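You operate a simulated robot arm through the tools that you are given. There is no shell and no other tool. Be economical: measure what you need, move in short steps, check, and stop when the job is done.

You are at the controls of a simulated two-armed robot. One attempt, no reset.

JOB
Brake the trolley, lift its caddy onto the packing bench and return the cleaner bottle that expires first.
Fine: brake before lifting; that bottle goes in the returns drawer, the other two stay in the caddy; shut the drawer. Set down upright: what you pick out. Where these are worked on the way, their far stop is far enough and under half their travel is too little: returns drawer.

It is judged by the outcome, as a careful person would: the job done as asked, and still so three seconds after it is handed in. It fails if anything else is knocked over, pushed out of place, dropped, spilled or broken.

ROBOT AND FRAMES
Two 6-joint arms with three-finger grippers on one trunk, on a base that drives. Base frame: it is fixed to the floor where the robot stands at the start and does not move with it; the origin is under the middle of the robot, x ahead of it, y to its left, z up. Units: m, degrees, N and s.
The left shoulder is at the start at [0.021, 0.17, 1.492], the right one opposite. With the tool pointing down near the work surface each hand reaches from about 0.26 to 0.54 m from the robot's upright axis, wherever it stands, measured 20 degrees to its own side. Places, roughly: inside of the caddy [0.8, 0.2, 0.8]; inside of the returns drawer [0.8, -0.4, 0.6]; packing bench top [0.8, -0.6, 0.8]; returns drawer [0.8, -0.4, 0.6]; trolley [0.9, 0.2, 0.5]; trolley brake [0.6, 0, 0.7]. Payload 2.2 kg a hand.
The tool frame of a hand sits at the grasp point between the pads (the TCP): z along the fingers, y along the line on which they close. The tips reach 0.025 m beyond it. The gripper opens to 0.104 m. The gripper's body begins 0.074 m behind the TCP.
Orientation is that of the tool frame in the base frame, as [roll, pitch, yaw] about the fixed x, y, z axes, in that order (R = Rz(yaw) Ry(pitch) Rx(roll)). With the fingers straight down and closing along the base's y, the tool's x points along the base's -x, its y along +y and its z along -z.

CONTROLS
- The arms move only by the tool play_rows. It takes "left_series", "right_series" or both (then of equal length, played together; a hand with none holds still); each is a list of rows, each a list of 6 numbers: the shift along the tool's x, y, z in m, then the turn, a rotation vector about the tool's x, y, z in degrees. In form: [[tx, ty, tz, wx, wy, wz], ...]. A call has 1 to 20 rows; each row shifts and turns the commanded pose from where the row before left it, along the tool's axes as they then stand. "left_fingers" and "right_fingers" are, for a hand that has rows, the gripper command, from -1 (fully open) to 1 (shut), values between in proportion, set as the call begins (left out, the last holds). A row lasts 0.2 s, in which the tool goes at most 0.05 m and 8.6 degrees; a call with a longer step from one row to the next is refused whole, and so is a gripper value outside its range. Where a pose cannot be reached the arm comes as near as it can. A force on the tool above 40 N (or 10 N above the force at the start of the call, whichever is more), or a blocked arm, ends the call early, and 0.2 s more pass. The fingers move at their own pace and stop on an object; they squeeze with about 40 N. The grip force told is the motor's: it shows also when the fingers shut on nothing. Time passes only in rows, and 0.2 s behind the last, so rows that do not move let the fingers close. The reply holds the time, the measured pose of the TCP, the force on the tool along the base axes, the opening and the grip force, in the units named above and with some noise, with the torque about the TCP (base axes, N m) and any sound that the robot's microphone picked up.
- Cameras (640 x 400 px; columns grow to the right, rows downward): "scene" is now at [0.1509, -0.0031, 1.3595]; the picture's right is [-0.13, -0.99, 0.00], its down [-0.75, 0.10, -0.65] and it looks along [0.64, -0.09, -0.76] (base axes); focal length 250 px, centre (320, 200). "left" rides on the left gripper at [0.082, -0.003, -0.104] in its tool frame; the picture's right is [0.04, 1.00, 0.00], its down [-0.75, 0.03, -0.66] and it looks along [-0.66, 0.03, 0.75] (tool axes); focal length 256 px, centre (320, 200). "right" rides on the right gripper at [0.082, 0.003, -0.104] in its tool frame; the picture's right is [-0.04, 1.00, 0.00], its down [-0.75, -0.03, -0.66] and it looks along [-0.66, -0.03, 0.75] (tool axes); focal length 256 px, centre (320, 200). There is no depth. A picture from a camera that has moved, and an enlarged one, comes with that camera's place and axes in the base frame and with its lens. The place of the scene camera against the robot may be out by one fixed shift of up to 0.012 m in any direction.
- snapshot(camera): a new picture of that camera. The clock stands still meanwhile.
- lift_body(by): slides the trunk up (or, below 0, down) by that many m; the arms and the scene camera ride with it, the base frame stays. It gives what a move gives, with no picture.
- drive_base(legs): drives the robot by 1 to 6 legs, each [ahead, left, turn to the left] in m, m and degrees, along the robot's own axes; the way and the turn of a leg run together, so that a leg with both is an arc; at most 1.5 m and 180 degrees a leg. The arms and the cameras ride along, it lands a little off, and it stops where it bumps. It gives what a move gives.
- head_to(pan, tilt): turns the head with the scene camera to pan (to the left, within 60 degrees either way) and tilt (down, from -29 to 69), counted from straight ahead of the robot. It gives what a move gives.
- enlarge(camera, box): a new picture of the part [left, top, right, bottom] of that camera's present view, enlarged. The clock stands still meanwhile.
- close_job(): hands the job in; it is judged then, once.

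Work in short steps. Places have to be worked out from the pictures, the camera data and where the tool is seen: move nearer, look again, correct. Check each grasp and each placing, and mend what went wrong. You have 120 turns and 108 pictures in all, those below and enlarged ones among them. Open the grippers and draw the arms clear of the work before you hand the job in, unless the task says otherwise; then end with one line.

The tools are called after ">>>" by a JSON object that holds its "name" and its "arguments". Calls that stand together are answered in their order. play_rows: Moves the arms, as the interface text tells. Its arguments: {"type":"object","properties":{"left_series":{"type":"array","items":{"type":"array","items":{"type":"number"}}},"left_fingers":{"type":"number"},"right_series":{"type":"array","items":{"type":"array","items":{"type":"number"}}},"right_fingers":{"type":"number"}},"required":[]} The other tools are called the same way: lift_body (by) slides the trunk up or down; drive_base (legs) drives the base; head_to (pan, tilt) turns the head that bears the scene camera; snapshot (camera) takes a picture; enlarge (camera, box) takes an enlarged picture of a part of a camera's view; close_job () hands the job in.

At the start:

```text
time: 0.0
left_ee_pos: [0.5518, 0.1205, 1.1206]
left_tool_rot: [-180.0, 0.0, -180.0]
left_force: [-0.3, 0.7, -0.2]
left_moment: [-0.01, -0.02, 0.0]
left_gripper_width: 0.1038
left_finger_force: 0.1
right_ee_pos: [0.411, -0.2709, 1.0524]
right_tool_rot: [180.0, -0.1, 180.0]
right_force: [-0.2, 0.1, 0.3]
right_moment: [0.01, -0.02, 0.01]
right_gripper_width: 0.1039
right_finger_force: 0.1
trunk travel left (down, up): [-0.684, 0.058]
robot x, y, heading: [0.0014, 0.0007, -0.0]
head pan, tilt: [-7.7, 49.4]
```

scene: 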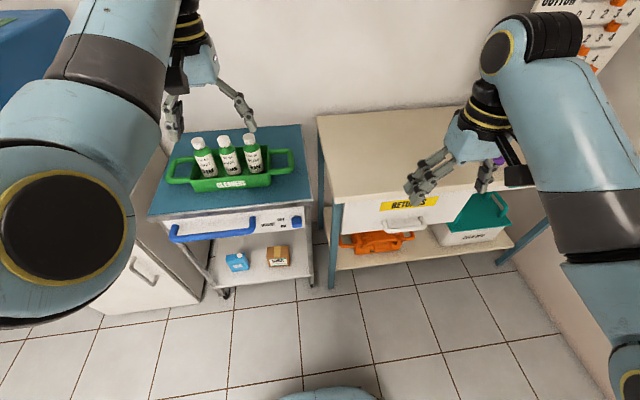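
right: 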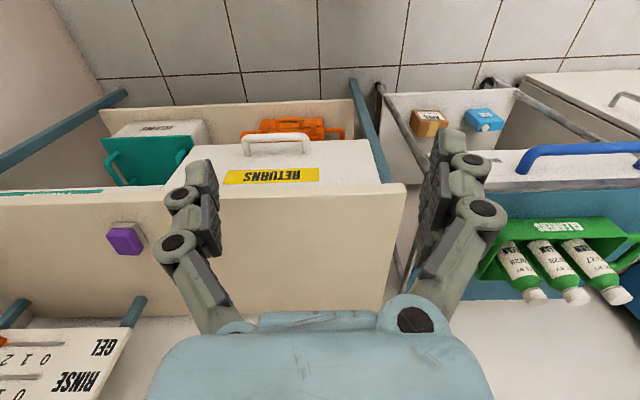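
left: 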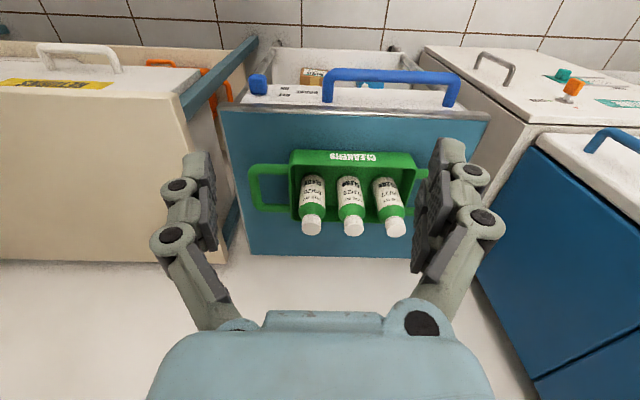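

I first look closer at the caddy's bottles, the brake and the drawer.

>>> {"name": "enlarge", "arguments": {"camera": "scene", "box": [150, 110, 330, 250]}}

>>> {"name": "enlarge", "arguments": {"camera": "left", "box": [230, 60, 480, 250]}}

>>> {"name": "enlarge", "arguments": {"camera": "scene", "box": [310, 90, 550, 270]}}

```text
2.86 times, centred on (240, 180) of scene
camera zoom: at [0.1509, -0.0031, 1.3595], right [-0.13, -0.99, 0.0], down [-0.75, 0.1, -0.65], along [0.64, -0.09, -0.76], focal length 714 px, centre (549, 257)
```

zoom: 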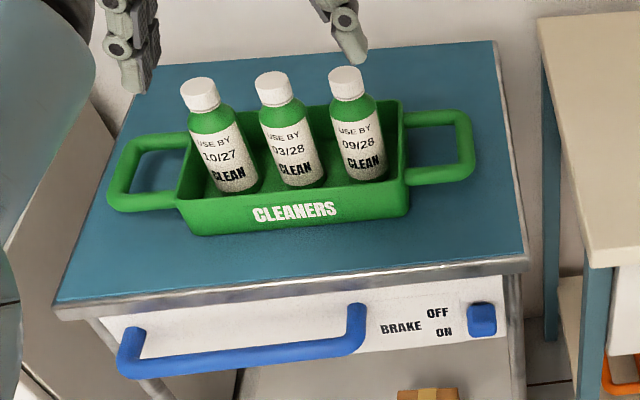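

```text
2.11 times, centred on (355, 155) of left
camera zoom: at [0.4687, 0.1159, 1.2255], right [-0.04, 1.0, 0.0], down [0.75, 0.03, 0.66], along [0.66, 0.03, -0.75], focal length 539 px, centre (246, 295)
```

zoom: 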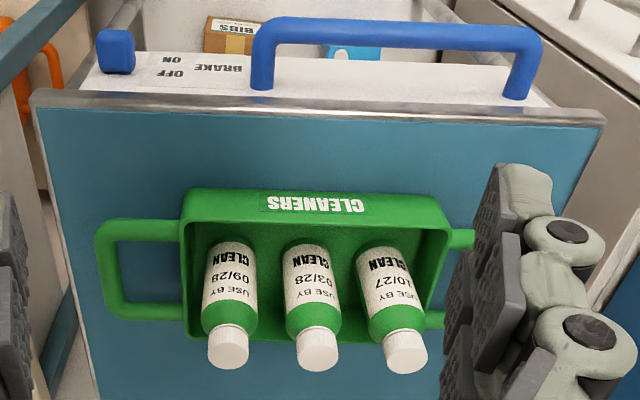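

```text
2.22 times, centred on (430, 180) of scene
camera zoom: at [0.1509, -0.0031, 1.3595], right [-0.13, -0.99, 0.0], down [-0.75, 0.1, -0.65], along [0.64, -0.09, -0.76], focal length 555 px, centre (76, 244)
```

zoom: 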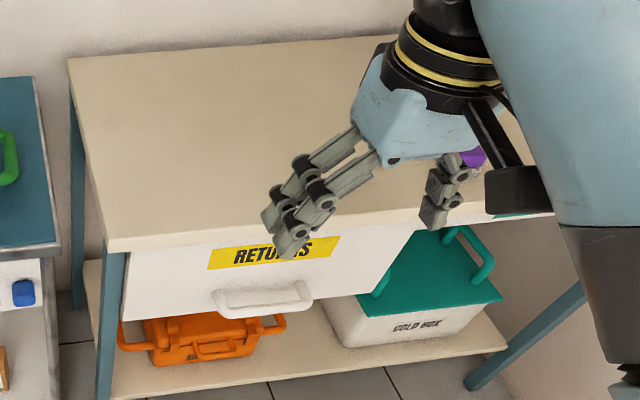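

The dates read 10/27, 03/28 and 09/28, so the leftmost bottle (10/27) goes to returns. The brake knob is near (0.62, 0.0, 0.71), by the OFF mark. I drive to face the trolley.

>>> {"name": "drive_base", "arguments": {"legs": [[0, 0.2, 0], [0.2, 0, 0]]}}

>>> {"name": "head_to", "arguments": {"pan": -10, "tilt": 55}}

>>> {"name": "snapshot", "arguments": {"camera": "scene"}}

>>> {"name": "snapshot", "arguments": {"camera": "right"}}

```text
time: 2.8
left_ee_pos: [0.7534, 0.3161, 1.1201]
left_tool_rot: [180.0, 0.0, 179.9]
left_force: [0.9, 0.2, -0.4]
left_moment: [0.0, 0.03, 0.04]
left_gripper_width: 0.104
left_finger_force: 0.1
right_ee_pos: [0.6141, -0.0734, 1.0508]
right_tool_rot: [-180.0, 0.0, 179.9]
right_force: [0.3, 0.0, 0.2]
right_moment: [-0.02, 0.02, 0.02]
right_gripper_width: 0.104
right_finger_force: 0.0
trunk travel left (down, up): [-0.684, 0.058]
robot x, y, heading: [0.2029, 0.1957, -0.4]
head pan, tilt: [-7.7, 49.4]
```

```text
time: 3.5
left_ee_pos: [0.7534, 0.3162, 1.1198]
left_tool_rot: [180.0, -0.1, 179.9]
left_force: [0.7, -0.3, -0.1]
left_moment: [-0.01, -0.02, 0.03]
left_gripper_width: 0.1042
left_finger_force: 0.0
right_ee_pos: [0.6126, -0.0753, 1.0516]
right_tool_rot: [-180.0, 0.0, 179.9]
right_force: [0.4, -0.4, 0.4]
right_moment: [0.03, 0.0, -0.02]
right_gripper_width: 0.104
right_finger_force: 0.0
trunk travel left (down, up): [-0.684, 0.058]
robot x, y, heading: [0.2051, 0.1972, 0.1]
head pan, tilt: [-10.0, 55.0]
```

```text
101 pictures are left
camera scene: at [0.3475, 0.1907, 1.3521], right [-0.18, -0.98, 0.0], down [-0.81, 0.14, -0.57], along [0.56, -0.1, -0.82], focal length 250 px, centre (320, 200)
```

scene: 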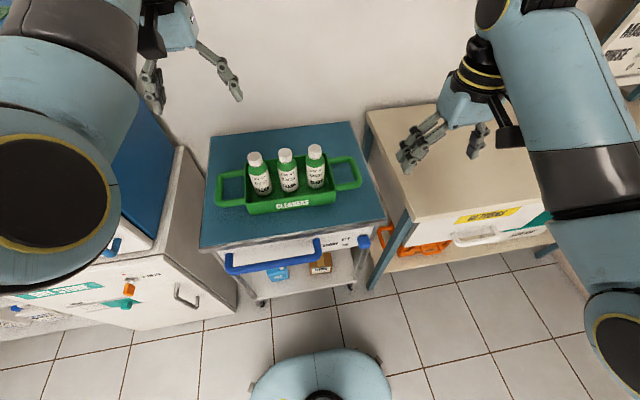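

```text
100 pictures are left
camera right: at [0.533, -0.0706, 1.1564], right [0.04, 1.0, 0.0], down [0.75, -0.03, 0.66], along [0.66, -0.03, -0.76], focal length 256 px, centre (320, 200)
```

right: 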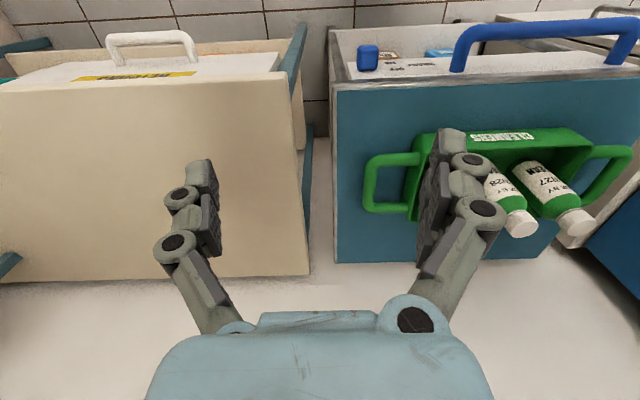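

I zoom on the brake knob in both views to fix its place and how it works.

>>> {"name": "enlarge", "arguments": {"camera": "scene", "box": [300, 215, 400, 285]}}

>>> {"name": "enlarge", "arguments": {"camera": "right", "box": [320, 10, 480, 110]}}

```text
5.71 times, centred on (350, 250) of scene
camera zoom: at [0.3475, 0.1907, 1.3521], right [-0.18, -0.98, 0.0], down [-0.81, 0.14, -0.57], along [0.56, -0.1, -0.82], focal length 1428 px, centre (149, -86)
```

zoom: 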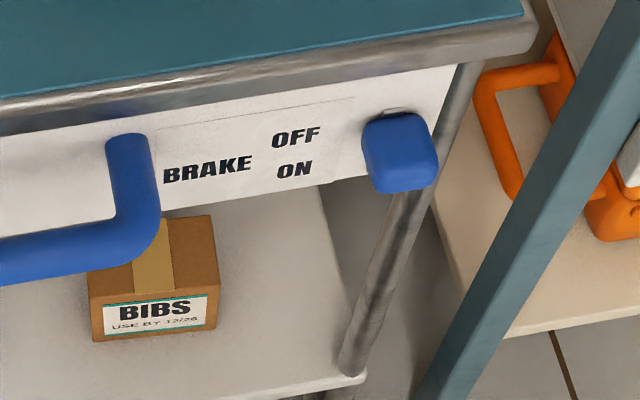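

```text
4.00 times, centred on (400, 60) of right
camera zoom: at [0.533, -0.0706, 1.1564], right [0.04, 1.0, 0.0], down [0.75, -0.03, 0.66], along [0.66, -0.03, -0.76], focal length 1024 px, centre (0, 760)
```

zoom: 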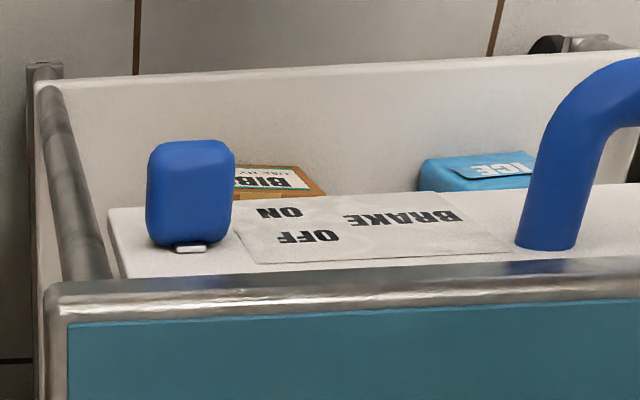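

The knob is a blue lever at about (0.64, 0.005, 0.67), just in front of the panel (trolley top z ≈ 0.74, edge x ≈ 0.66), to be pressed down to ON. I bring the right hand, shut, above it.

>>> {"name": "play_rows", "arguments": {"right_series": [[-0.0025, 0.01, 0.0395, 0, 0, 0], [-0.0025, 0.01, 0.0395, 0, 0, 0], [-0.0025, 0.01, 0.0395, 0, 0, 0], [-0.0025, 0.01, 0.0395, 0, 0, 0], [-0.0025, 0.01, 0.0395, 0, 0, 0], [-0.0025, 0.01, 0.0395, 0, 0, 0], [-0.0025, 0.01, 0.0395, 0, 0, 0], [-0.0025, 0.01, 0.0345, 0, 0, 0], [0, 0, 0, 0, 0, 0]], "right_fingers": 1}}

>>> {"name": "snapshot", "arguments": {"camera": "right"}}

>>> {"name": "enlarge", "arguments": {"camera": "scene", "box": [280, 180, 440, 280]}}

```text
time: 5.0
left_ee_pos: [0.7497, 0.316, 1.1224]
left_tool_rot: [179.9, 0.1, 179.8]
left_force: [-0.3, -0.2, -0.5]
left_moment: [-0.01, 0.01, 0.02]
left_gripper_width: 0.1037
left_finger_force: 0.0
right_ee_pos: [0.6314, -0.0117, 0.8007]
right_tool_rot: [-179.8, -0.4, 179.9]
right_force: [-19.8, 1.1, 42.8]
right_moment: [0.33, -0.31, 0.11]
right_gripper_width: 0.0
right_finger_force: 28.1
trunk travel left (down, up): [-0.684, 0.058]
robot x, y, heading: [0.2025, 0.1961, -0.0]
head pan, tilt: [-10.0, 55.0]
stopped in row 7 (right hand): the force on the tool passed its limit at 140 N (the readings are from after the stop); the commanded pose is now the measured one
```

```text
97 pictures are left
camera right: at [0.552, -0.007, 0.9066], right [0.04, 1.0, 0.0], down [0.76, -0.03, 0.65], along [0.65, -0.03, -0.76], focal length 256 px, centre (320, 200)
```

right: 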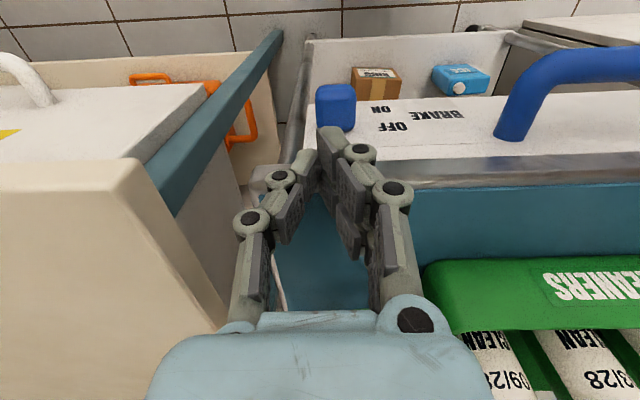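

```text
4.00 times, centred on (360, 230) of scene
camera zoom: at [0.3436, 0.1915, 1.353], right [-0.18, -0.98, 0.0], down [-0.8, 0.14, -0.58], along [0.57, -0.1, -0.82], focal length 1000 px, centre (160, 80)
```

zoom: 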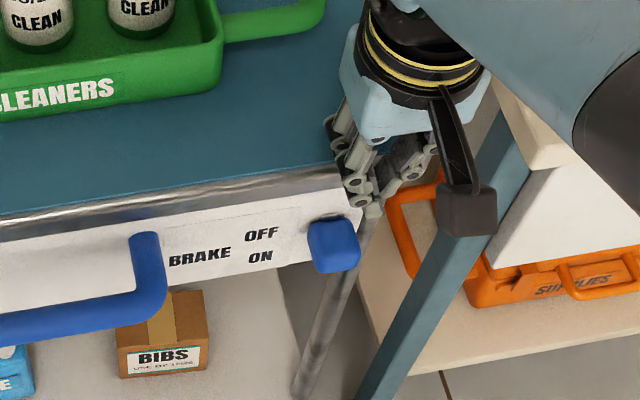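

The fingers met the trolley's front edge (top z ≈ 0.775), so the knob is nearer at about x 0.63, z 0.70. I lift, draw back to x ≈ 0.60 and look again.

>>> {"name": "play_rows", "arguments": {"right_series": [[0, 0, -0.03, 0, 0, 0], [0.03, 0.012, 0, 0, 0, 0], [0, 0, 0, 0, 0, 0]], "right_fingers": 1}}

>>> {"name": "enlarge", "arguments": {"camera": "right", "box": [260, 40, 500, 190]}}

>>> {"name": "enlarge", "arguments": {"camera": "scene", "box": [280, 180, 440, 280]}}

```text
time: 5.8
left_ee_pos: [0.7546, 0.3143, 1.1197]
left_tool_rot: [179.9, -0.1, 179.9]
left_force: [0.6, -0.1, 0.3]
left_moment: [0.03, 0.06, 0.01]
left_gripper_width: 0.1041
left_finger_force: 0.0
right_ee_pos: [0.6036, -0.0003, 0.8281]
right_tool_rot: [-180.0, -0.6, 179.9]
right_force: [0.2, -0.1, -0.4]
right_moment: [0.02, 0.0, -0.03]
right_gripper_width: 0.0002
right_finger_force: 28.0
trunk travel left (down, up): [-0.684, 0.058]
robot x, y, heading: [0.2004, 0.1961, -0.2]
head pan, tilt: [-10.0, 55.0]
```

```text
2.67 times, centred on (380, 115) of right
camera zoom: at [0.5249, 0.0038, 0.9327], right [0.04, 1.0, 0.0], down [0.76, -0.03, 0.65], along [0.65, -0.03, -0.76], focal length 683 px, centre (160, 427)
```

zoom: 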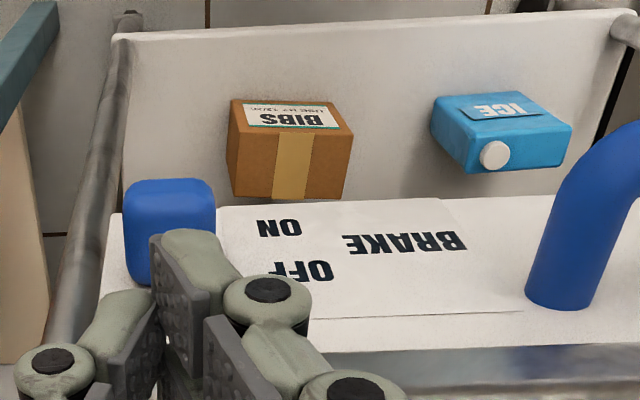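

```text
4.00 times, centred on (360, 230) of scene
camera zoom: at [0.3489, 0.19, 1.3519], right [-0.18, -0.98, 0.0], down [-0.81, 0.15, -0.57], along [0.56, -0.1, -0.82], focal length 1000 px, centre (160, 80)
```

zoom: 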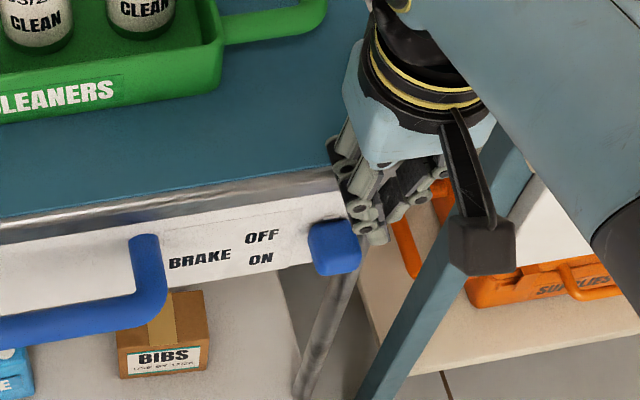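

Parallax puts the knob centre at about (0.637, 0.002, 0.685). I shift to x ≈ 0.620 and descend slowly until touch.

>>> {"name": "play_rows", "arguments": {"right_series": [[-0.017, 0.001, 0.01, 0, 0, 0], [0, 0, 0.02, 0, 0, 0], [0, 0, 0.02, 0, 0, 0], [0, 0, 0.02, 0, 0, 0], [0, 0, 0.01, 0, 0, 0]]}}

>>> {"name": "enlarge", "arguments": {"camera": "right", "box": [220, 40, 460, 190]}}

>>> {"name": "enlarge", "arguments": {"camera": "scene", "box": [300, 190, 420, 270]}}

```text
time: 7.0
left_ee_pos: [0.7535, 0.3145, 1.1203]
left_tool_rot: [179.9, 0.1, 179.8]
left_force: [-0.2, -1.4, 0.1]
left_moment: [0.0, 0.05, 0.0]
left_gripper_width: 0.1037
left_finger_force: 0.0
right_ee_pos: [0.6194, 0.0003, 0.754]
right_tool_rot: [-179.9, -0.4, 179.8]
right_force: [0.4, -0.6, 0.7]
right_moment: [-0.04, 0.02, 0.01]
right_gripper_width: 0.0001
right_finger_force: 28.1
right hand out of reach, approached as far as the arm can: row 5
trunk travel left (down, up): [-0.684, 0.058]
robot x, y, heading: [0.1987, 0.1994, -0.3]
head pan, tilt: [-10.0, 55.0]
```

```text
2.67 times, centred on (340, 115) of right
camera zoom: at [0.5385, 0.0044, 0.8584], right [0.04, 1.0, 0.0], down [0.76, -0.03, 0.65], along [0.65, -0.03, -0.76], focal length 683 px, centre (267, 427)
```

zoom: 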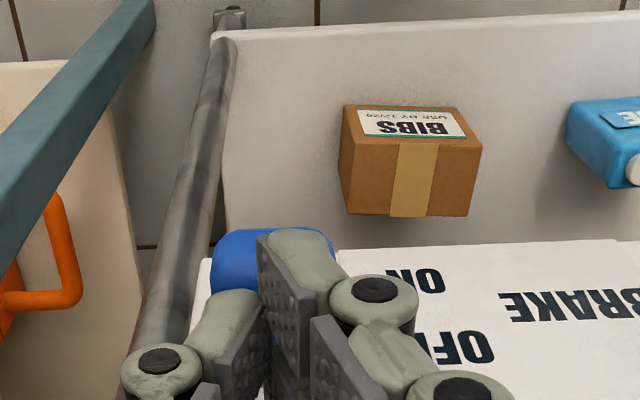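

```text
5.00 times, centred on (360, 230) of scene
camera zoom: at [0.3469, 0.1905, 1.3522], right [-0.18, -0.98, 0.0], down [-0.81, 0.15, -0.57], along [0.56, -0.1, -0.82], focal length 1249 px, centre (120, 50)
```

zoom: 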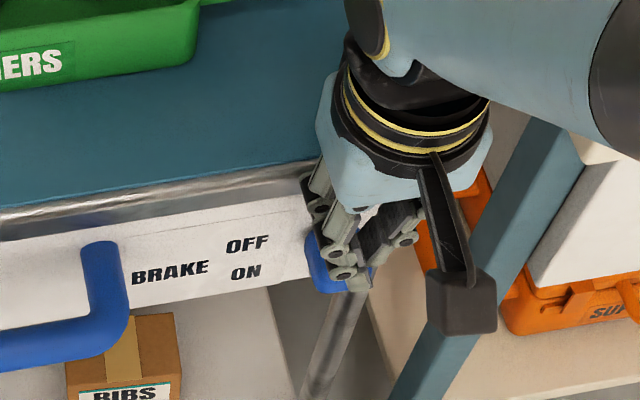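

The fingers are in front of the edge above the knob, but the arm runs out of reach. I raise both hands 0.12 m and lower the trunk by as much.

>>> {"name": "play_rows", "arguments": {"right_series": [[0, 0, -0.04, 0, 0, 0], [0, 0, -0.04, 0, 0, 0], [0, 0, -0.04, 0, 0, 0], [0, 0, 0, 0, 0, 0]], "left_series": [[0, 0, -0.04, 0, 0, 0], [0, 0, -0.04, 0, 0, 0], [0, 0, -0.02, 0, 0, 0], [0, 0, 0, 0, 0, 0]]}}

>>> {"name": "lift_body", "arguments": {"by": -0.12}}

```text
time: 8.0
left_ee_pos: [0.7858, 0.3028, 1.1887]
left_tool_rot: [180.0, -0.1, 179.8]
left_force: [-0.3, 0.7, 0.5]
left_moment: [0.03, 0.02, 0.04]
left_gripper_width: 0.1042
left_finger_force: 0.0
left hand out of reach, approached as far as the arm can: row 1, 2, 3
right_ee_pos: [0.62, -0.0011, 0.8717]
right_tool_rot: [-179.9, -0.5, 179.9]
right_force: [0.1, -0.1, -0.5]
right_moment: [0.01, 0.01, 0.02]
right_gripper_width: 0.0
right_finger_force: 28.4
trunk travel left (down, up): [-0.684, 0.058]
robot x, y, heading: [0.2028, 0.1979, -0.3]
head pan, tilt: [-10.0, 55.0]
```

```text
time: 9.5
left_ee_pos: [0.7878, 0.3038, 1.0681]
left_tool_rot: [-180.0, 0.0, 179.9]
left_force: [0.3, -0.4, 0.3]
left_moment: [0.01, 0.01, 0.0]
left_gripper_width: 0.1042
left_finger_force: 0.1
right_ee_pos: [0.6185, 0.0009, 0.7516]
right_tool_rot: [-179.9, -0.5, 180.0]
right_force: [0.5, 0.7, 0.1]
right_moment: [0.0, 0.0, 0.0]
right_gripper_width: 0.0003
right_finger_force: 28.3
trunk travel left (down, up): [-0.564, 0.178]
robot x, y, heading: [0.2032, 0.1961, -0.2]
head pan, tilt: [-10.0, 55.0]
```

Now I press down slowly in small rows.

>>> {"name": "play_rows", "arguments": {"right_series": [[0, 0, 0.012, 0, 0, 0], [0, 0, 0.012, 0, 0, 0], [0, 0, 0.012, 0, 0, 0], [0, 0, 0.012, 0, 0, 0]]}}

>>> {"name": "enlarge", "arguments": {"camera": "right", "box": [220, 40, 460, 190]}}

>>> {"name": "enlarge", "arguments": {"camera": "scene", "box": [300, 190, 420, 270]}}

```text
time: 10.5
left_ee_pos: [0.789, 0.3033, 1.0676]
left_tool_rot: [179.9, 0.0, 179.7]
left_force: [0.2, -0.2, -0.9]
left_moment: [0.0, -0.01, 0.01]
left_gripper_width: 0.104
left_finger_force: 0.1
right_ee_pos: [0.6174, 0.0014, 0.7047]
right_tool_rot: [-179.8, -0.5, 180.0]
right_force: [0.7, -1.3, 0.2]
right_moment: [0.01, -0.01, -0.02]
right_gripper_width: 0.0
right_finger_force: 28.4
trunk travel left (down, up): [-0.564, 0.178]
robot x, y, heading: [0.205, 0.1979, -0.1]
head pan, tilt: [-10.0, 55.0]
```

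```text
2.67 times, centred on (340, 115) of right
camera zoom: at [0.5376, 0.0048, 0.8098], right [0.04, 1.0, 0.0], down [0.76, -0.03, 0.65], along [0.65, -0.03, -0.76], focal length 683 px, centre (267, 427)
```

zoom: 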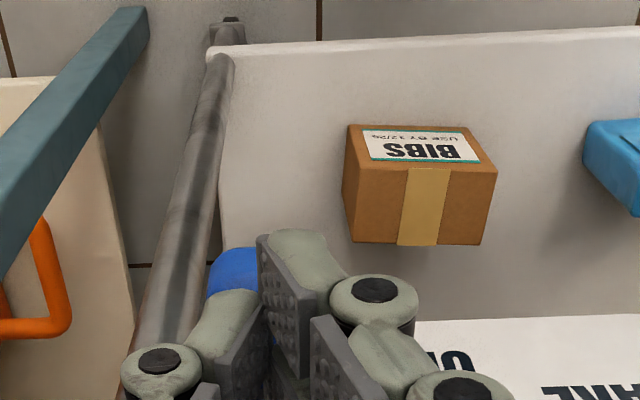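

```text
5.00 times, centred on (360, 230) of scene
camera zoom: at [0.348, 0.1905, 1.2316], right [-0.18, -0.98, 0.0], down [-0.81, 0.15, -0.57], along [0.56, -0.1, -0.82], focal length 1249 px, centre (120, 50)
```

zoom: 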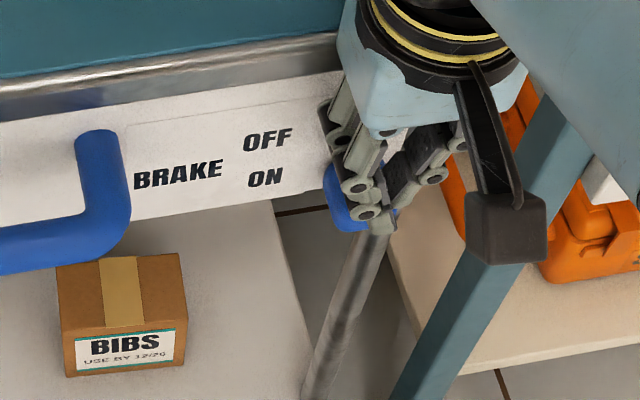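

There is no contact yet (tips near z 0.68); I go on down.

>>> {"name": "play_rows", "arguments": {"right_series": [[0, 0, 0.01, 0, 0, 0], [0, 0, 0.01, 0, 0, 0], [0, 0, 0.01, 0, 0, 0], [0, 0, 0.01, 0, 0, 0]]}}

>>> {"name": "enlarge", "arguments": {"camera": "right", "box": [220, 40, 460, 190]}}

>>> {"name": "enlarge", "arguments": {"camera": "scene", "box": [300, 190, 420, 270]}}

```text
time: 11.1
left_ee_pos: [0.7823, 0.3024, 1.0713]
left_tool_rot: [180.0, 0.2, 179.6]
left_force: [0.0, 0.2, 0.1]
left_moment: [-0.01, 0.0, -0.01]
left_gripper_width: 0.104
left_finger_force: 0.0
right_ee_pos: [0.6195, 0.0002, 0.6947]
right_tool_rot: [-179.9, 0.5, 179.7]
right_force: [-27.9, -0.5, 39.3]
right_moment: [0.66, -3.8, 0.41]
right_gripper_width: 0.0
right_finger_force: 28.7
trunk travel left (down, up): [-0.564, 0.178]
robot x, y, heading: [0.2028, 0.1999, -0.5]
head pan, tilt: [-10.0, 55.0]
stopped in row 2 (right hand): the force on the tool passed its limit at 56 N (the readings are from after the stop); the commanded pose is now the measured one
```

```text
2.67 times, centred on (340, 115) of right
camera zoom: at [0.5375, 0.0053, 0.7983], right [0.04, 1.0, 0.0], down [0.75, -0.03, 0.66], along [0.66, -0.03, -0.75], focal length 683 px, centre (267, 427)
```

zoom: 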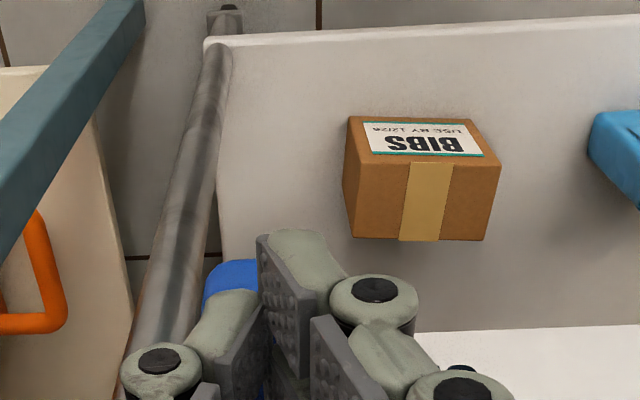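

```text
5.00 times, centred on (360, 230) of scene
camera zoom: at [0.3415, 0.191, 1.2328], right [-0.18, -0.98, 0.0], down [-0.8, 0.15, -0.58], along [0.57, -0.1, -0.82], focal length 1249 px, centre (120, 50)
```

zoom: 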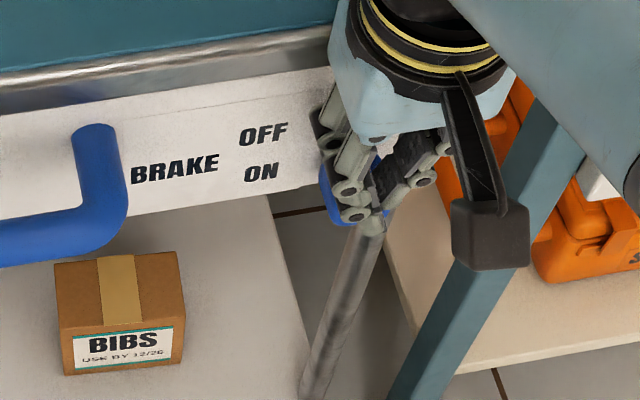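

The gripper's body met the trolley's edge (top z 0.775) while the tips were in front of the knob. I lift, draw back, and tilt the hand 45° so the fingers point forward and down.

>>> {"name": "play_rows", "arguments": {"right_series": [[0.01, 0, -0.03, 0, 0, 0], [0.02, 0, -0.04, 0, 0, 0], [0.02, 0, -0.04, 0, 0, 0], [0, 0, 0, 0, -7.5, 0], [0, 0, 0, 0, -7.5, 0], [0, 0, 0, 0, -7.5, 0], [0, 0, 0, 0, -7.5, 0], [0, 0, 0, 0, -7.5, 0], [0, 0, 0, 0, -7.5, 0], [0, 0, 0, 0, 0, 0]]}}

>>> {"name": "snapshot", "arguments": {"camera": "right"}}

>>> {"name": "snapshot", "arguments": {"camera": "scene"}}

```text
time: 13.3
left_ee_pos: [0.7878, 0.3043, 1.0678]
left_tool_rot: [180.0, 0.0, 179.8]
left_force: [-0.2, 0.1, -0.2]
left_moment: [-0.03, 0.0, -0.04]
left_gripper_width: 0.104
left_finger_force: 0.0
right_ee_pos: [0.5727, 0.0013, 0.8003]
right_tool_rot: [-179.9, 45.2, 179.9]
right_force: [-0.5, -0.7, -0.3]
right_moment: [0.0, -0.01, -0.02]
right_gripper_width: 0.0
right_finger_force: 28.7
trunk travel left (down, up): [-0.564, 0.178]
robot x, y, heading: [0.2029, 0.1945, -0.5]
head pan, tilt: [-10.0, 55.0]
```

```text
87 pictures are left
camera right: at [0.4417, 0.0052, 0.8161], right [0.03, 1.0, 0.03], down [0.06, -0.03, 1.0], along [1.0, -0.03, -0.07], focal length 256 px, centre (320, 200)
```

right: 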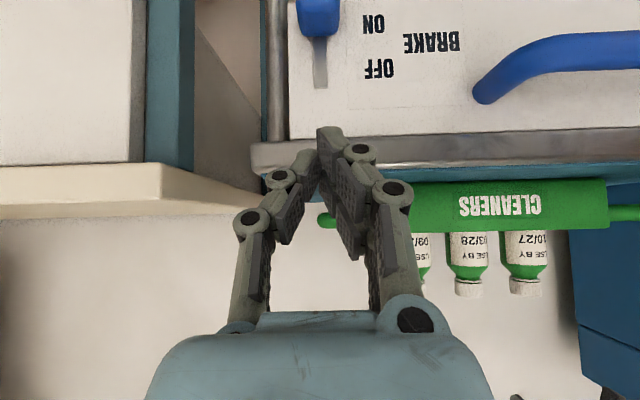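

```text
86 pictures are left
camera scene: at [0.3477, 0.1904, 1.2317], right [-0.18, -0.98, 0.0], down [-0.81, 0.15, -0.57], along [0.56, -0.1, -0.82], focal length 250 px, centre (320, 200)
```

scene: 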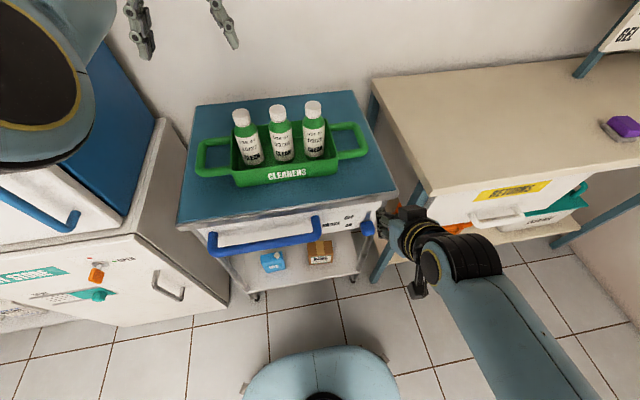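

The frontal view (upside down) shows a slot with the knob now apparently down by ON; I zoom to check.

>>> {"name": "enlarge", "arguments": {"camera": "right", "box": [260, 0, 420, 100]}}

>>> {"name": "enlarge", "arguments": {"camera": "scene", "box": [310, 190, 410, 260]}}

```text
4.00 times, centred on (340, 50) of right
camera zoom: at [0.4417, 0.0052, 0.8161], right [0.03, 1.0, 0.03], down [0.06, -0.03, 1.0], along [1.0, -0.03, -0.07], focal length 1024 px, centre (240, 800)
```

zoom: 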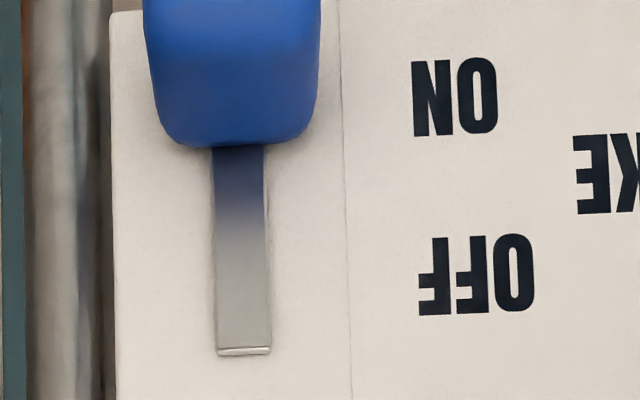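

```text
5.71 times, centred on (360, 225) of scene
camera zoom: at [0.3477, 0.1904, 1.2317], right [-0.18, -0.98, 0.0], down [-0.81, 0.15, -0.57], along [0.56, -0.1, -0.82], focal length 1428 px, centre (91, 57)
```

zoom: 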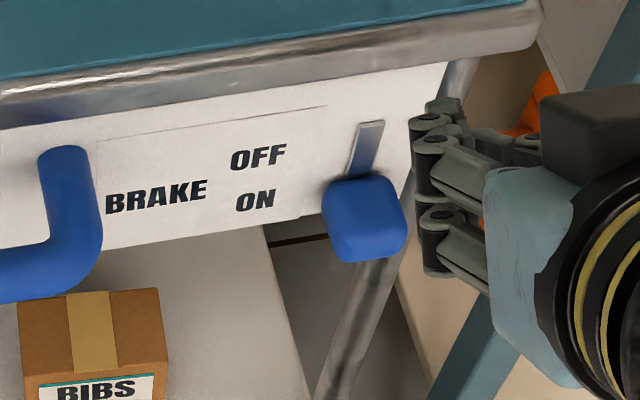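

The lever slid down towards ON. To be sure it sits at its end stop, I press it once more with the tilted fingers.

>>> {"name": "play_rows", "arguments": {"right_series": [[0.0135, 0, 0.0215, 0, 0, 0], [0.0134, 0, 0.0215, 0, 0, 0], [0, 0, 0.0215, 0, 0, 0], [0, 0, 0.0218, 0, 0, 0], [0, 0, 0, 0, 0, 0], [0.007, 0, 0.007, 0, 0, 0], [0.007, 0, 0.007, 0, 0, 0], [0.007, 0, 0.007, 0, 0, 0], [0.007, 0, 0.007, 0, 0, 0], [0.007, 0, 0.007, 0, 0, 0], [0.007, 0, 0.007, 0, 0, 0], [0.007, 0, 0.007, 0, 0, 0], [0.007, 0, 0.007, 0, 0, 0]]}}

>>> {"name": "enlarge", "arguments": {"camera": "scene", "box": [310, 190, 410, 260]}}

```text
time: 15.2
left_ee_pos: [0.7836, 0.3023, 1.0693]
left_tool_rot: [180.0, 0.1, 179.6]
left_force: [-0.2, 0.6, -0.9]
left_moment: [0.01, 0.06, -0.02]
left_gripper_width: 0.1039
left_finger_force: 0.0
right_ee_pos: [0.614, 0.0009, 0.6918]
right_tool_rot: [-179.9, 45.9, 179.8]
right_force: [-22.4, 2.2, 32.0]
right_moment: [0.26, 0.6, 0.21]
right_gripper_width: 0.0
right_finger_force: 28.7
trunk travel left (down, up): [-0.564, 0.178]
robot x, y, heading: [0.2012, 0.1963, -0.3]
head pan, tilt: [-10.0, 55.0]
stopped in row 9 (right hand): the force on the tool passed its limit at 43 N (the readings are from after the stop); the commanded pose is now the measured one
```

```text
5.71 times, centred on (360, 225) of scene
camera zoom: at [0.3443, 0.1907, 1.2324], right [-0.18, -0.98, 0.0], down [-0.8, 0.15, -0.58], along [0.57, -0.1, -0.82], focal length 1428 px, centre (91, 57)
```

zoom: 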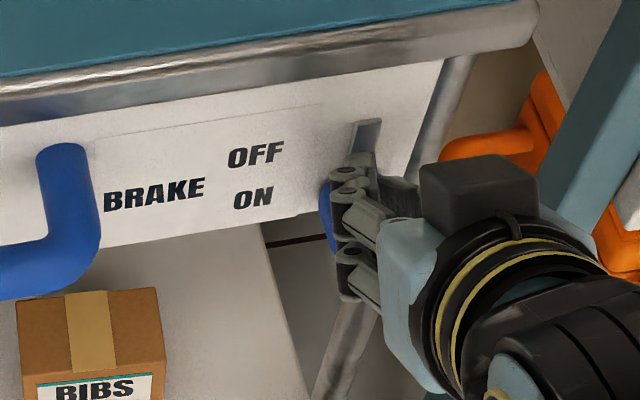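

It bears 40 N without moving, so the lever is at its stop. I back the hand out and set it upright again, raised and open.

>>> {"name": "play_rows", "arguments": {"right_series": [[-0.007, 0, -0.02, 0, 0, 0], [0, 0, -0.05, 0, 0, 0], [0, 0, -0.05, 0, 0, 0], [-0.025, 0, -0.03, 0, 7.5, 0], [-0.025, 0, -0.03, 0, 7.5, 0], [-0.025, 0, -0.03, 0, 7.5, 0], [-0.02, 0, -0.03, 0, 7.5, 0], [-0.02, 0, -0.03, 0, 7.5, 0], [-0.02, 0, -0.03, 0, 7.5, 0], [0, 0, 0, 0, 0, 0]], "right_fingers": -1}}

>>> {"name": "snapshot", "arguments": {"camera": "scene"}}

>>> {"name": "snapshot", "arguments": {"camera": "left"}}

>>> {"name": "snapshot", "arguments": {"camera": "right"}}

```text
time: 17.3
left_ee_pos: [0.7869, 0.3023, 1.0678]
left_tool_rot: [180.0, 0.0, 179.7]
left_force: [-0.1, -0.6, 0.5]
left_moment: [0.01, 0.0, 0.04]
left_gripper_width: 0.1042
left_finger_force: 0.0
right_ee_pos: [0.5568, -0.0464, 0.9425]
right_tool_rot: [-169.4, 0.2, 179.5]
right_force: [-0.5, -0.5, -1.1]
right_moment: [-0.02, -0.01, 0.03]
right_gripper_width: 0.104
right_finger_force: 0.1
right hand out of reach, approached as far as the arm can: row 9
trunk travel left (down, up): [-0.564, 0.178]
robot x, y, heading: [0.2035, 0.1939, -0.1]
head pan, tilt: [-10.0, 55.0]
stopped in row 10 (right hand): the arm was blocked; the commanded pose is now the measured one
```

```text
82 pictures are left
camera scene: at [0.3468, 0.1898, 1.2317], right [-0.18, -0.98, 0.0], down [-0.81, 0.15, -0.57], along [0.56, -0.1, -0.82], focal length 250 px, centre (320, 200)
```

scene: 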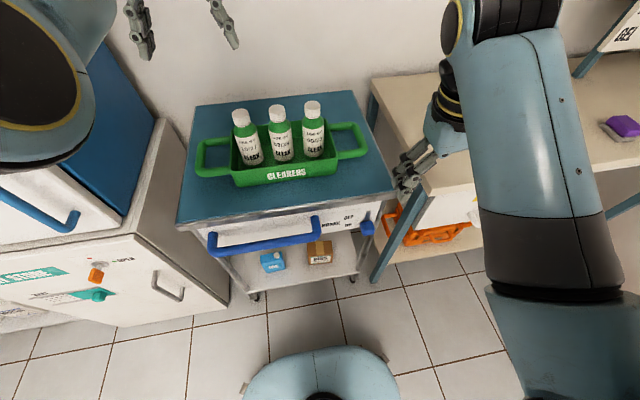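

```text
81 pictures are left
camera left: at [0.7047, 0.2975, 1.173], right [-0.03, 1.0, 0.0], down [0.75, 0.02, 0.66], along [0.66, 0.02, -0.75], focal length 256 px, centre (320, 200)
```

left: 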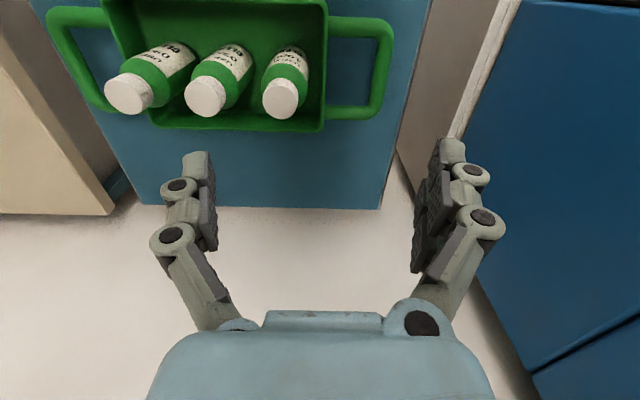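

```text
80 pictures are left
camera right: at [0.4769, -0.0221, 1.0448], right [0.05, 0.98, -0.18], down [0.75, 0.08, 0.65], along [0.66, -0.17, -0.74], focal length 256 px, centre (320, 200)
```

right: 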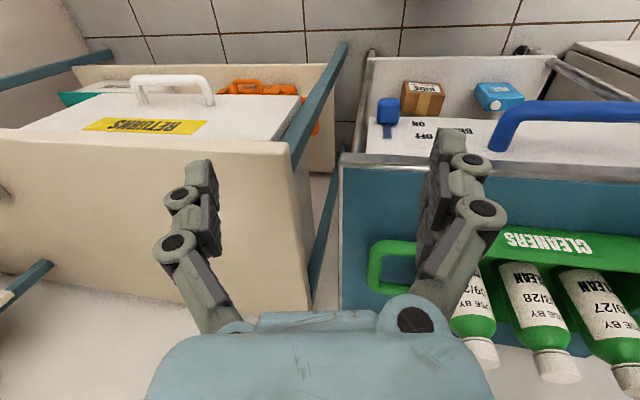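

The brake lever is down at ON. The caddy's handle bars run along x at about (0.79, 0.376) and (0.79, 0.008), z ≈ 0.827. I put both hands upright, spaced for the handles, before driving 0.1 m nearer.

>>> {"name": "play_rows", "arguments": {"right_series": [[0, 0, 0, -5.3, 0, 0], [0, 0, 0, -5.3, 0, 0], [-0.03, 0.009, -0.02, 0, 0, 0], [-0.03, 0.009, -0.02, 0, 0, 0], [-0.03, 0.009, -0.02, 0, 0, 0], [-0.03, 0.009, -0.02, 0, 0, 0], [-0.023, 0, -0.02, 0, 0, 0], [0, 0, 0, 0, 0, 0]], "left_series": [[0.016, 0.012, 0, 0, 0, 0], [0.016, 0.012, 0, 0, 0, 0], [0.016, 0.012, 0, 0, 0, 0], [0.016, 0.012, 0, 0, 0, 0], [0.016, 0.012, 0, 0, 0, 0], [0.017, 0.014, 0, 0, 0, 0], [0, 0, 0, 0, 0, 0], [0, 0, 0, 0, 0, 0]]}}

>>> {"name": "drive_base", "arguments": {"legs": [[0.1, 0, 0]]}}

>>> {"name": "snapshot", "arguments": {"camera": "scene"}}

>>> {"name": "snapshot", "arguments": {"camera": "left"}}

>>> {"name": "snapshot", "arguments": {"camera": "right"}}

```text
time: 19.1
left_ee_pos: [0.745, 0.3611, 1.0095]
left_tool_rot: [-180.0, 0.1, 179.7]
left_force: [-0.5, -0.1, -0.4]
left_moment: [-0.03, 0.0, -0.02]
left_gripper_width: 0.1039
left_finger_force: 0.0
left hand out of reach, approached as far as the arm can: row 1, 2, 3, 4, 5, 6
right_ee_pos: [0.7157, -0.0025, 0.9875]
right_tool_rot: [179.9, 0.3, 179.4]
right_force: [-0.1, -0.1, 0.0]
right_moment: [0.01, 0.01, -0.01]
right_gripper_width: 0.1039
right_finger_force: 0.1
right hand out of reach, approached as far as the arm can: row 1, 2, 3, 4, 5, 6, 7
trunk travel left (down, up): [-0.564, 0.178]
robot x, y, heading: [0.199, 0.1952, -0.3]
head pan, tilt: [-10.0, 55.0]
```

```text
time: 20.3
left_ee_pos: [0.8474, 0.3621, 1.0097]
left_tool_rot: [180.0, 0.0, 179.6]
left_force: [-0.2, -0.8, 0.6]
left_moment: [0.02, 0.01, -0.02]
left_gripper_width: 0.1041
left_finger_force: 0.0
right_ee_pos: [0.8191, -0.0057, 0.986]
right_tool_rot: [179.8, 0.1, 179.6]
right_force: [-0.2, -0.2, -0.3]
right_moment: [0.0, 0.02, -0.04]
right_gripper_width: 0.1039
right_finger_force: 0.1
trunk travel left (down, up): [-0.564, 0.178]
robot x, y, heading: [0.3038, 0.1948, -0.4]
head pan, tilt: [-10.0, 55.0]
```

```text
79 pictures are left
camera scene: at [0.4493, 0.1895, 1.2315], right [-0.18, -0.98, 0.0], down [-0.81, 0.15, -0.57], along [0.56, -0.1, -0.82], focal length 250 px, centre (320, 200)
```

scene: 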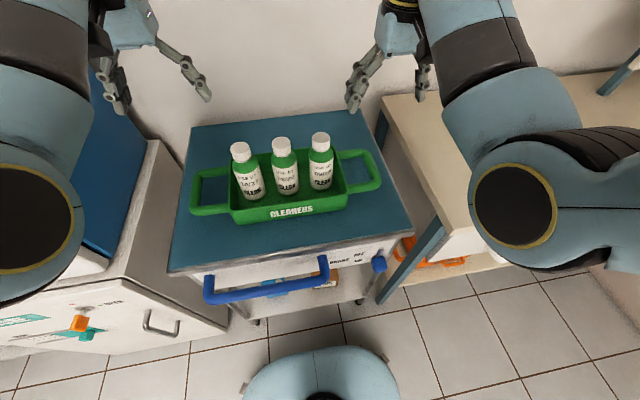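

```text
78 pictures are left
camera left: at [0.7655, 0.3563, 1.1142], right [-0.03, 1.0, 0.0], down [0.75, 0.03, 0.66], along [0.66, 0.02, -0.75], focal length 256 px, centre (320, 200)
```

left: 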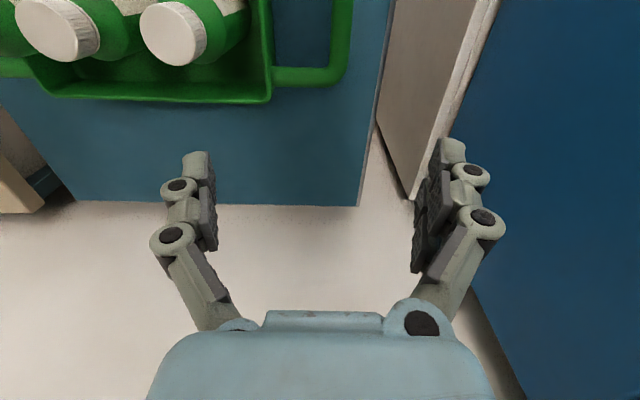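

```text
77 pictures are left
camera right: at [0.737, 0.0003, 1.0896], right [0.05, 1.0, 0.0], down [0.75, -0.04, 0.66], along [0.66, -0.03, -0.75], focal length 256 px, centre (320, 200)
```

right: 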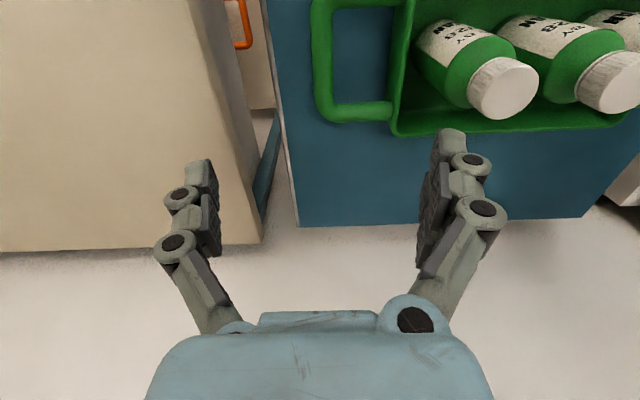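

Both handles line up. I move the hands over the bars at x ≈ 0.795, y ≈ 0.379 and 0.002, half closed (0.062 m), down to z ≈ 0.90.

>>> {"name": "play_rows", "arguments": {"left_series": [[0.013, 0.0045, 0.01, 0, 0, 0], [0.013, 0.0045, 0.025, 0, 0, 0], [0.013, 0.004, 0.025, 0, 0, 0], [0.013, 0.004, 0.025, 0, 0, 0], [0, 0, 0.025, 0, 0, 0], [0, 0, 0, 0, 0, 0]], "right_series": [[0.006, 0.002, 0.01, 0, 0, 0], [0.006, 0.002, 0.019, 0, 0, 0], [0.006, 0.002, 0.019, 0, 0, 0], [0.006, 0.002, 0.019, 0, 0, 0], [0, 0, 0.019, 0, 0, 0], [0, 0, 0, 0, 0, 0]], "left_fingers": -0.2, "right_fingers": -0.2}}

>>> {"name": "snapshot", "arguments": {"camera": "left"}}

>>> {"name": "snapshot", "arguments": {"camera": "right"}}

>>> {"name": "snapshot", "arguments": {"camera": "scene"}}

```text
time: 21.7
left_ee_pos: [0.7947, 0.3794, 0.9004]
left_tool_rot: [179.9, 0.0, 179.7]
left_force: [-0.5, 0.0, -0.5]
left_moment: [-0.01, -0.04, -0.02]
left_gripper_width: 0.0623
left_finger_force: 0.2
right_ee_pos: [0.794, 0.0039, 0.8987]
right_tool_rot: [179.9, 0.3, 179.4]
right_force: [-0.3, -0.4, 0.2]
right_moment: [0.0, -0.04, -0.02]
right_gripper_width: 0.0624
right_finger_force: 0.1
trunk travel left (down, up): [-0.564, 0.178]
robot x, y, heading: [0.3017, 0.1979, -0.2]
head pan, tilt: [-10.0, 55.0]
```

```text
76 pictures are left
camera left: at [0.7119, 0.3743, 1.0038], right [-0.03, 1.0, 0.0], down [0.75, 0.02, 0.66], along [0.66, 0.02, -0.75], focal length 256 px, centre (320, 200)
```

left: 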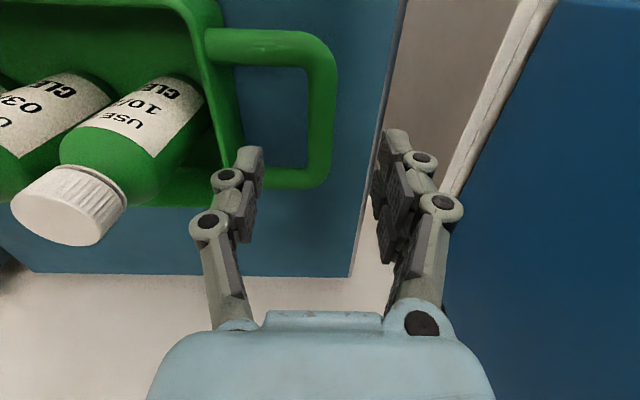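

```text
75 pictures are left
camera right: at [0.7122, 0.009, 1.003], right [0.05, 1.0, 0.0], down [0.75, -0.04, 0.66], along [0.66, -0.03, -0.75], focal length 256 px, centre (320, 200)
```

right: 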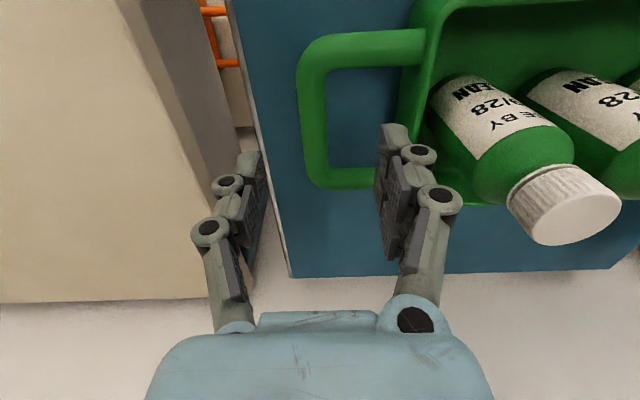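

```text
74 pictures are left
camera scene: at [0.4476, 0.1896, 1.2317], right [-0.18, -0.98, 0.0], down [-0.81, 0.15, -0.57], along [0.56, -0.1, -0.82], focal length 250 px, centre (320, 200)
```

scene: 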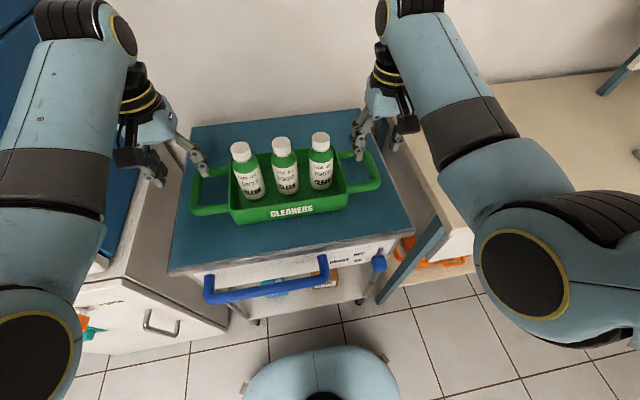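

Both bars lie between the fingers. I descend 0.075 m, with the trolley top 0.025 m below the tips at the end.

>>> {"name": "play_rows", "arguments": {"left_series": [[0, -0.001, 0.02, 0, 0, 0], [0, 0, 0.02, 0, 0, 0], [0, 0, 0.02, 0, 0, 0], [0, 0, 0.013, 0, 0, 0], [0, 0, 0, 0, 0, 0]], "right_series": [[0, -0.001, 0.02, 0, 0, 0], [0, 0, 0.02, 0, 0, 0], [0, 0, 0.02, 0, 0, 0], [0, 0, 0.013, 0, 0, 0], [0, 0, 0, 0, 0, 0]]}}

>>> {"name": "snapshot", "arguments": {"camera": "left"}}

>>> {"name": "snapshot", "arguments": {"camera": "right"}}

```text
time: 22.9
left_ee_pos: [0.7943, 0.3785, 0.8268]
left_tool_rot: [-180.0, 0.1, 179.7]
left_force: [0.2, 0.5, 0.3]
left_moment: [0.03, -0.02, 0.01]
left_gripper_width: 0.0624
left_finger_force: 0.1
right_ee_pos: [0.7945, 0.0036, 0.827]
right_tool_rot: [179.9, 0.2, 179.5]
right_force: [-0.7, 0.3, 0.4]
right_moment: [0.0, 0.0, -0.03]
right_gripper_width: 0.0625
right_finger_force: 0.0
trunk travel left (down, up): [-0.564, 0.178]
robot x, y, heading: [0.3036, 0.1928, -0.5]
head pan, tilt: [-10.0, 55.0]
```

```text
73 pictures are left
camera left: at [0.7127, 0.3739, 0.9323], right [-0.03, 1.0, 0.0], down [0.75, 0.03, 0.66], along [0.66, 0.02, -0.75], focal length 256 px, centre (320, 200)
```

left: 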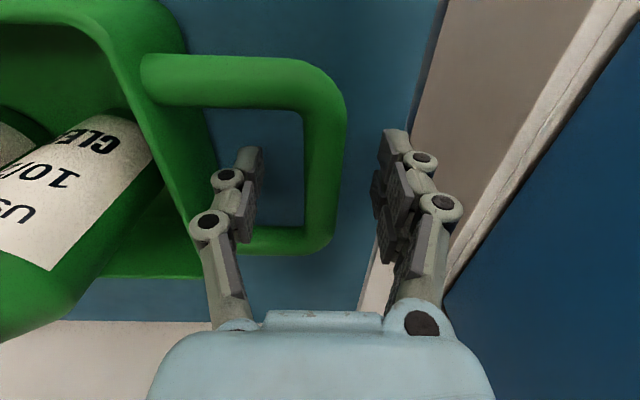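

```text
72 pictures are left
camera right: at [0.7134, 0.0087, 0.9312], right [0.05, 1.0, 0.0], down [0.75, -0.04, 0.66], along [0.66, -0.03, -0.75], focal length 256 px, centre (320, 200)
```

right: 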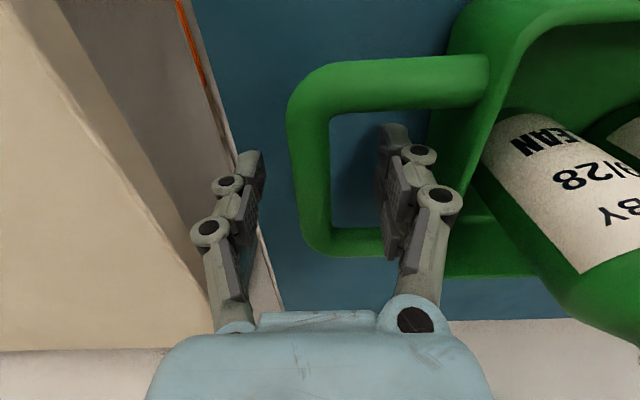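

The bars are centred between the pads at the right height. I close both hands.

>>> {"name": "play_rows", "arguments": {"left_series": [[0, 0, 0, 0, 0, 0], [0, 0, 0, 0, 0, 0], [0, 0, 0, 0, 0, 0], [0, 0, 0, 0, 0, 0]], "right_series": [[0, 0, 0, 0, 0, 0], [0, 0, 0, 0, 0, 0], [0, 0, 0, 0, 0, 0], [0, 0, 0, 0, 0, 0]], "left_fingers": 1, "right_fingers": 1}}

```text
time: 23.9
left_ee_pos: [0.7947, 0.3802, 0.8272]
left_tool_rot: [179.5, 0.0, 179.6]
left_force: [1.8, 23.4, -0.9]
left_moment: [0.22, 0.14, -0.04]
left_gripper_width: 0.0148
left_finger_force: 39.8
right_ee_pos: [0.7964, 0.0006, 0.826]
right_tool_rot: [-179.9, 0.2, 179.4]
right_force: [-2.2, -26.5, -0.5]
right_moment: [-0.23, -0.07, 0.87]
right_gripper_width: 0.0144
right_finger_force: 40.0
trunk travel left (down, up): [-0.564, 0.178]
robot x, y, heading: [0.3001, 0.1963, -0.4]
head pan, tilt: [-10.0, 55.0]
```

Both hands hold the bars (0.0145 m). They are squeezing the caddy inward a little, so I ease them 2 mm apart and lift 0.03 m.

>>> {"name": "play_rows", "arguments": {"left_series": [[0, 0.002, 0, 0, 0, 0], [0, 0, -0.01, 0, 0, 0], [0, 0, -0.01, 0, 0, 0], [0, 0, -0.01, 0, 0, 0], [0, 0, 0, 0, 0, 0]], "right_series": [[0, -0.002, 0, 0, 0, 0], [0, 0, -0.01, 0, 0, 0], [0, 0, -0.01, 0, 0, 0], [0, 0, -0.01, 0, 0, 0], [0, 0, 0, 0, 0, 0]]}}

>>> {"name": "snapshot", "arguments": {"camera": "scene"}}

```text
time: 25.1
left_ee_pos: [0.7959, 0.3809, 0.8583]
left_tool_rot: [179.7, 0.0, 179.8]
left_force: [1.7, 24.9, -4.5]
left_moment: [0.24, 0.04, -0.17]
left_gripper_width: 0.0147
left_finger_force: 39.9
right_ee_pos: [0.7941, 0.002, 0.8559]
right_tool_rot: [-180.0, 0.2, 179.5]
right_force: [-2.4, -25.1, -4.6]
right_moment: [-0.15, -0.01, 0.81]
right_gripper_width: 0.0143
right_finger_force: 40.5
trunk travel left (down, up): [-0.564, 0.178]
robot x, y, heading: [0.3049, 0.1961, -0.4]
head pan, tilt: [-10.0, 55.0]
```

```text
71 pictures are left
camera scene: at [0.4488, 0.1895, 1.2315], right [-0.18, -0.98, 0.0], down [-0.81, 0.15, -0.57], along [0.56, -0.1, -0.82], focal length 250 px, centre (320, 200)
```

scene: 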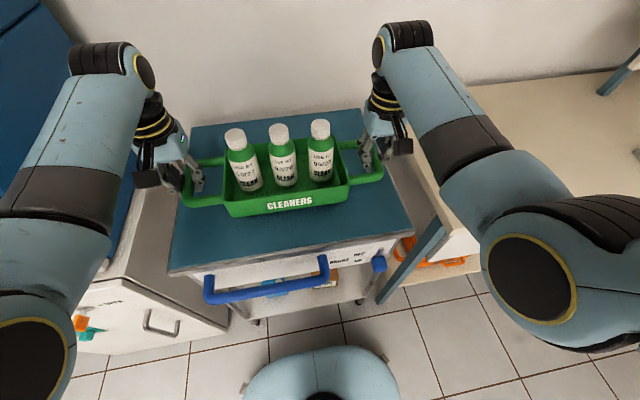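

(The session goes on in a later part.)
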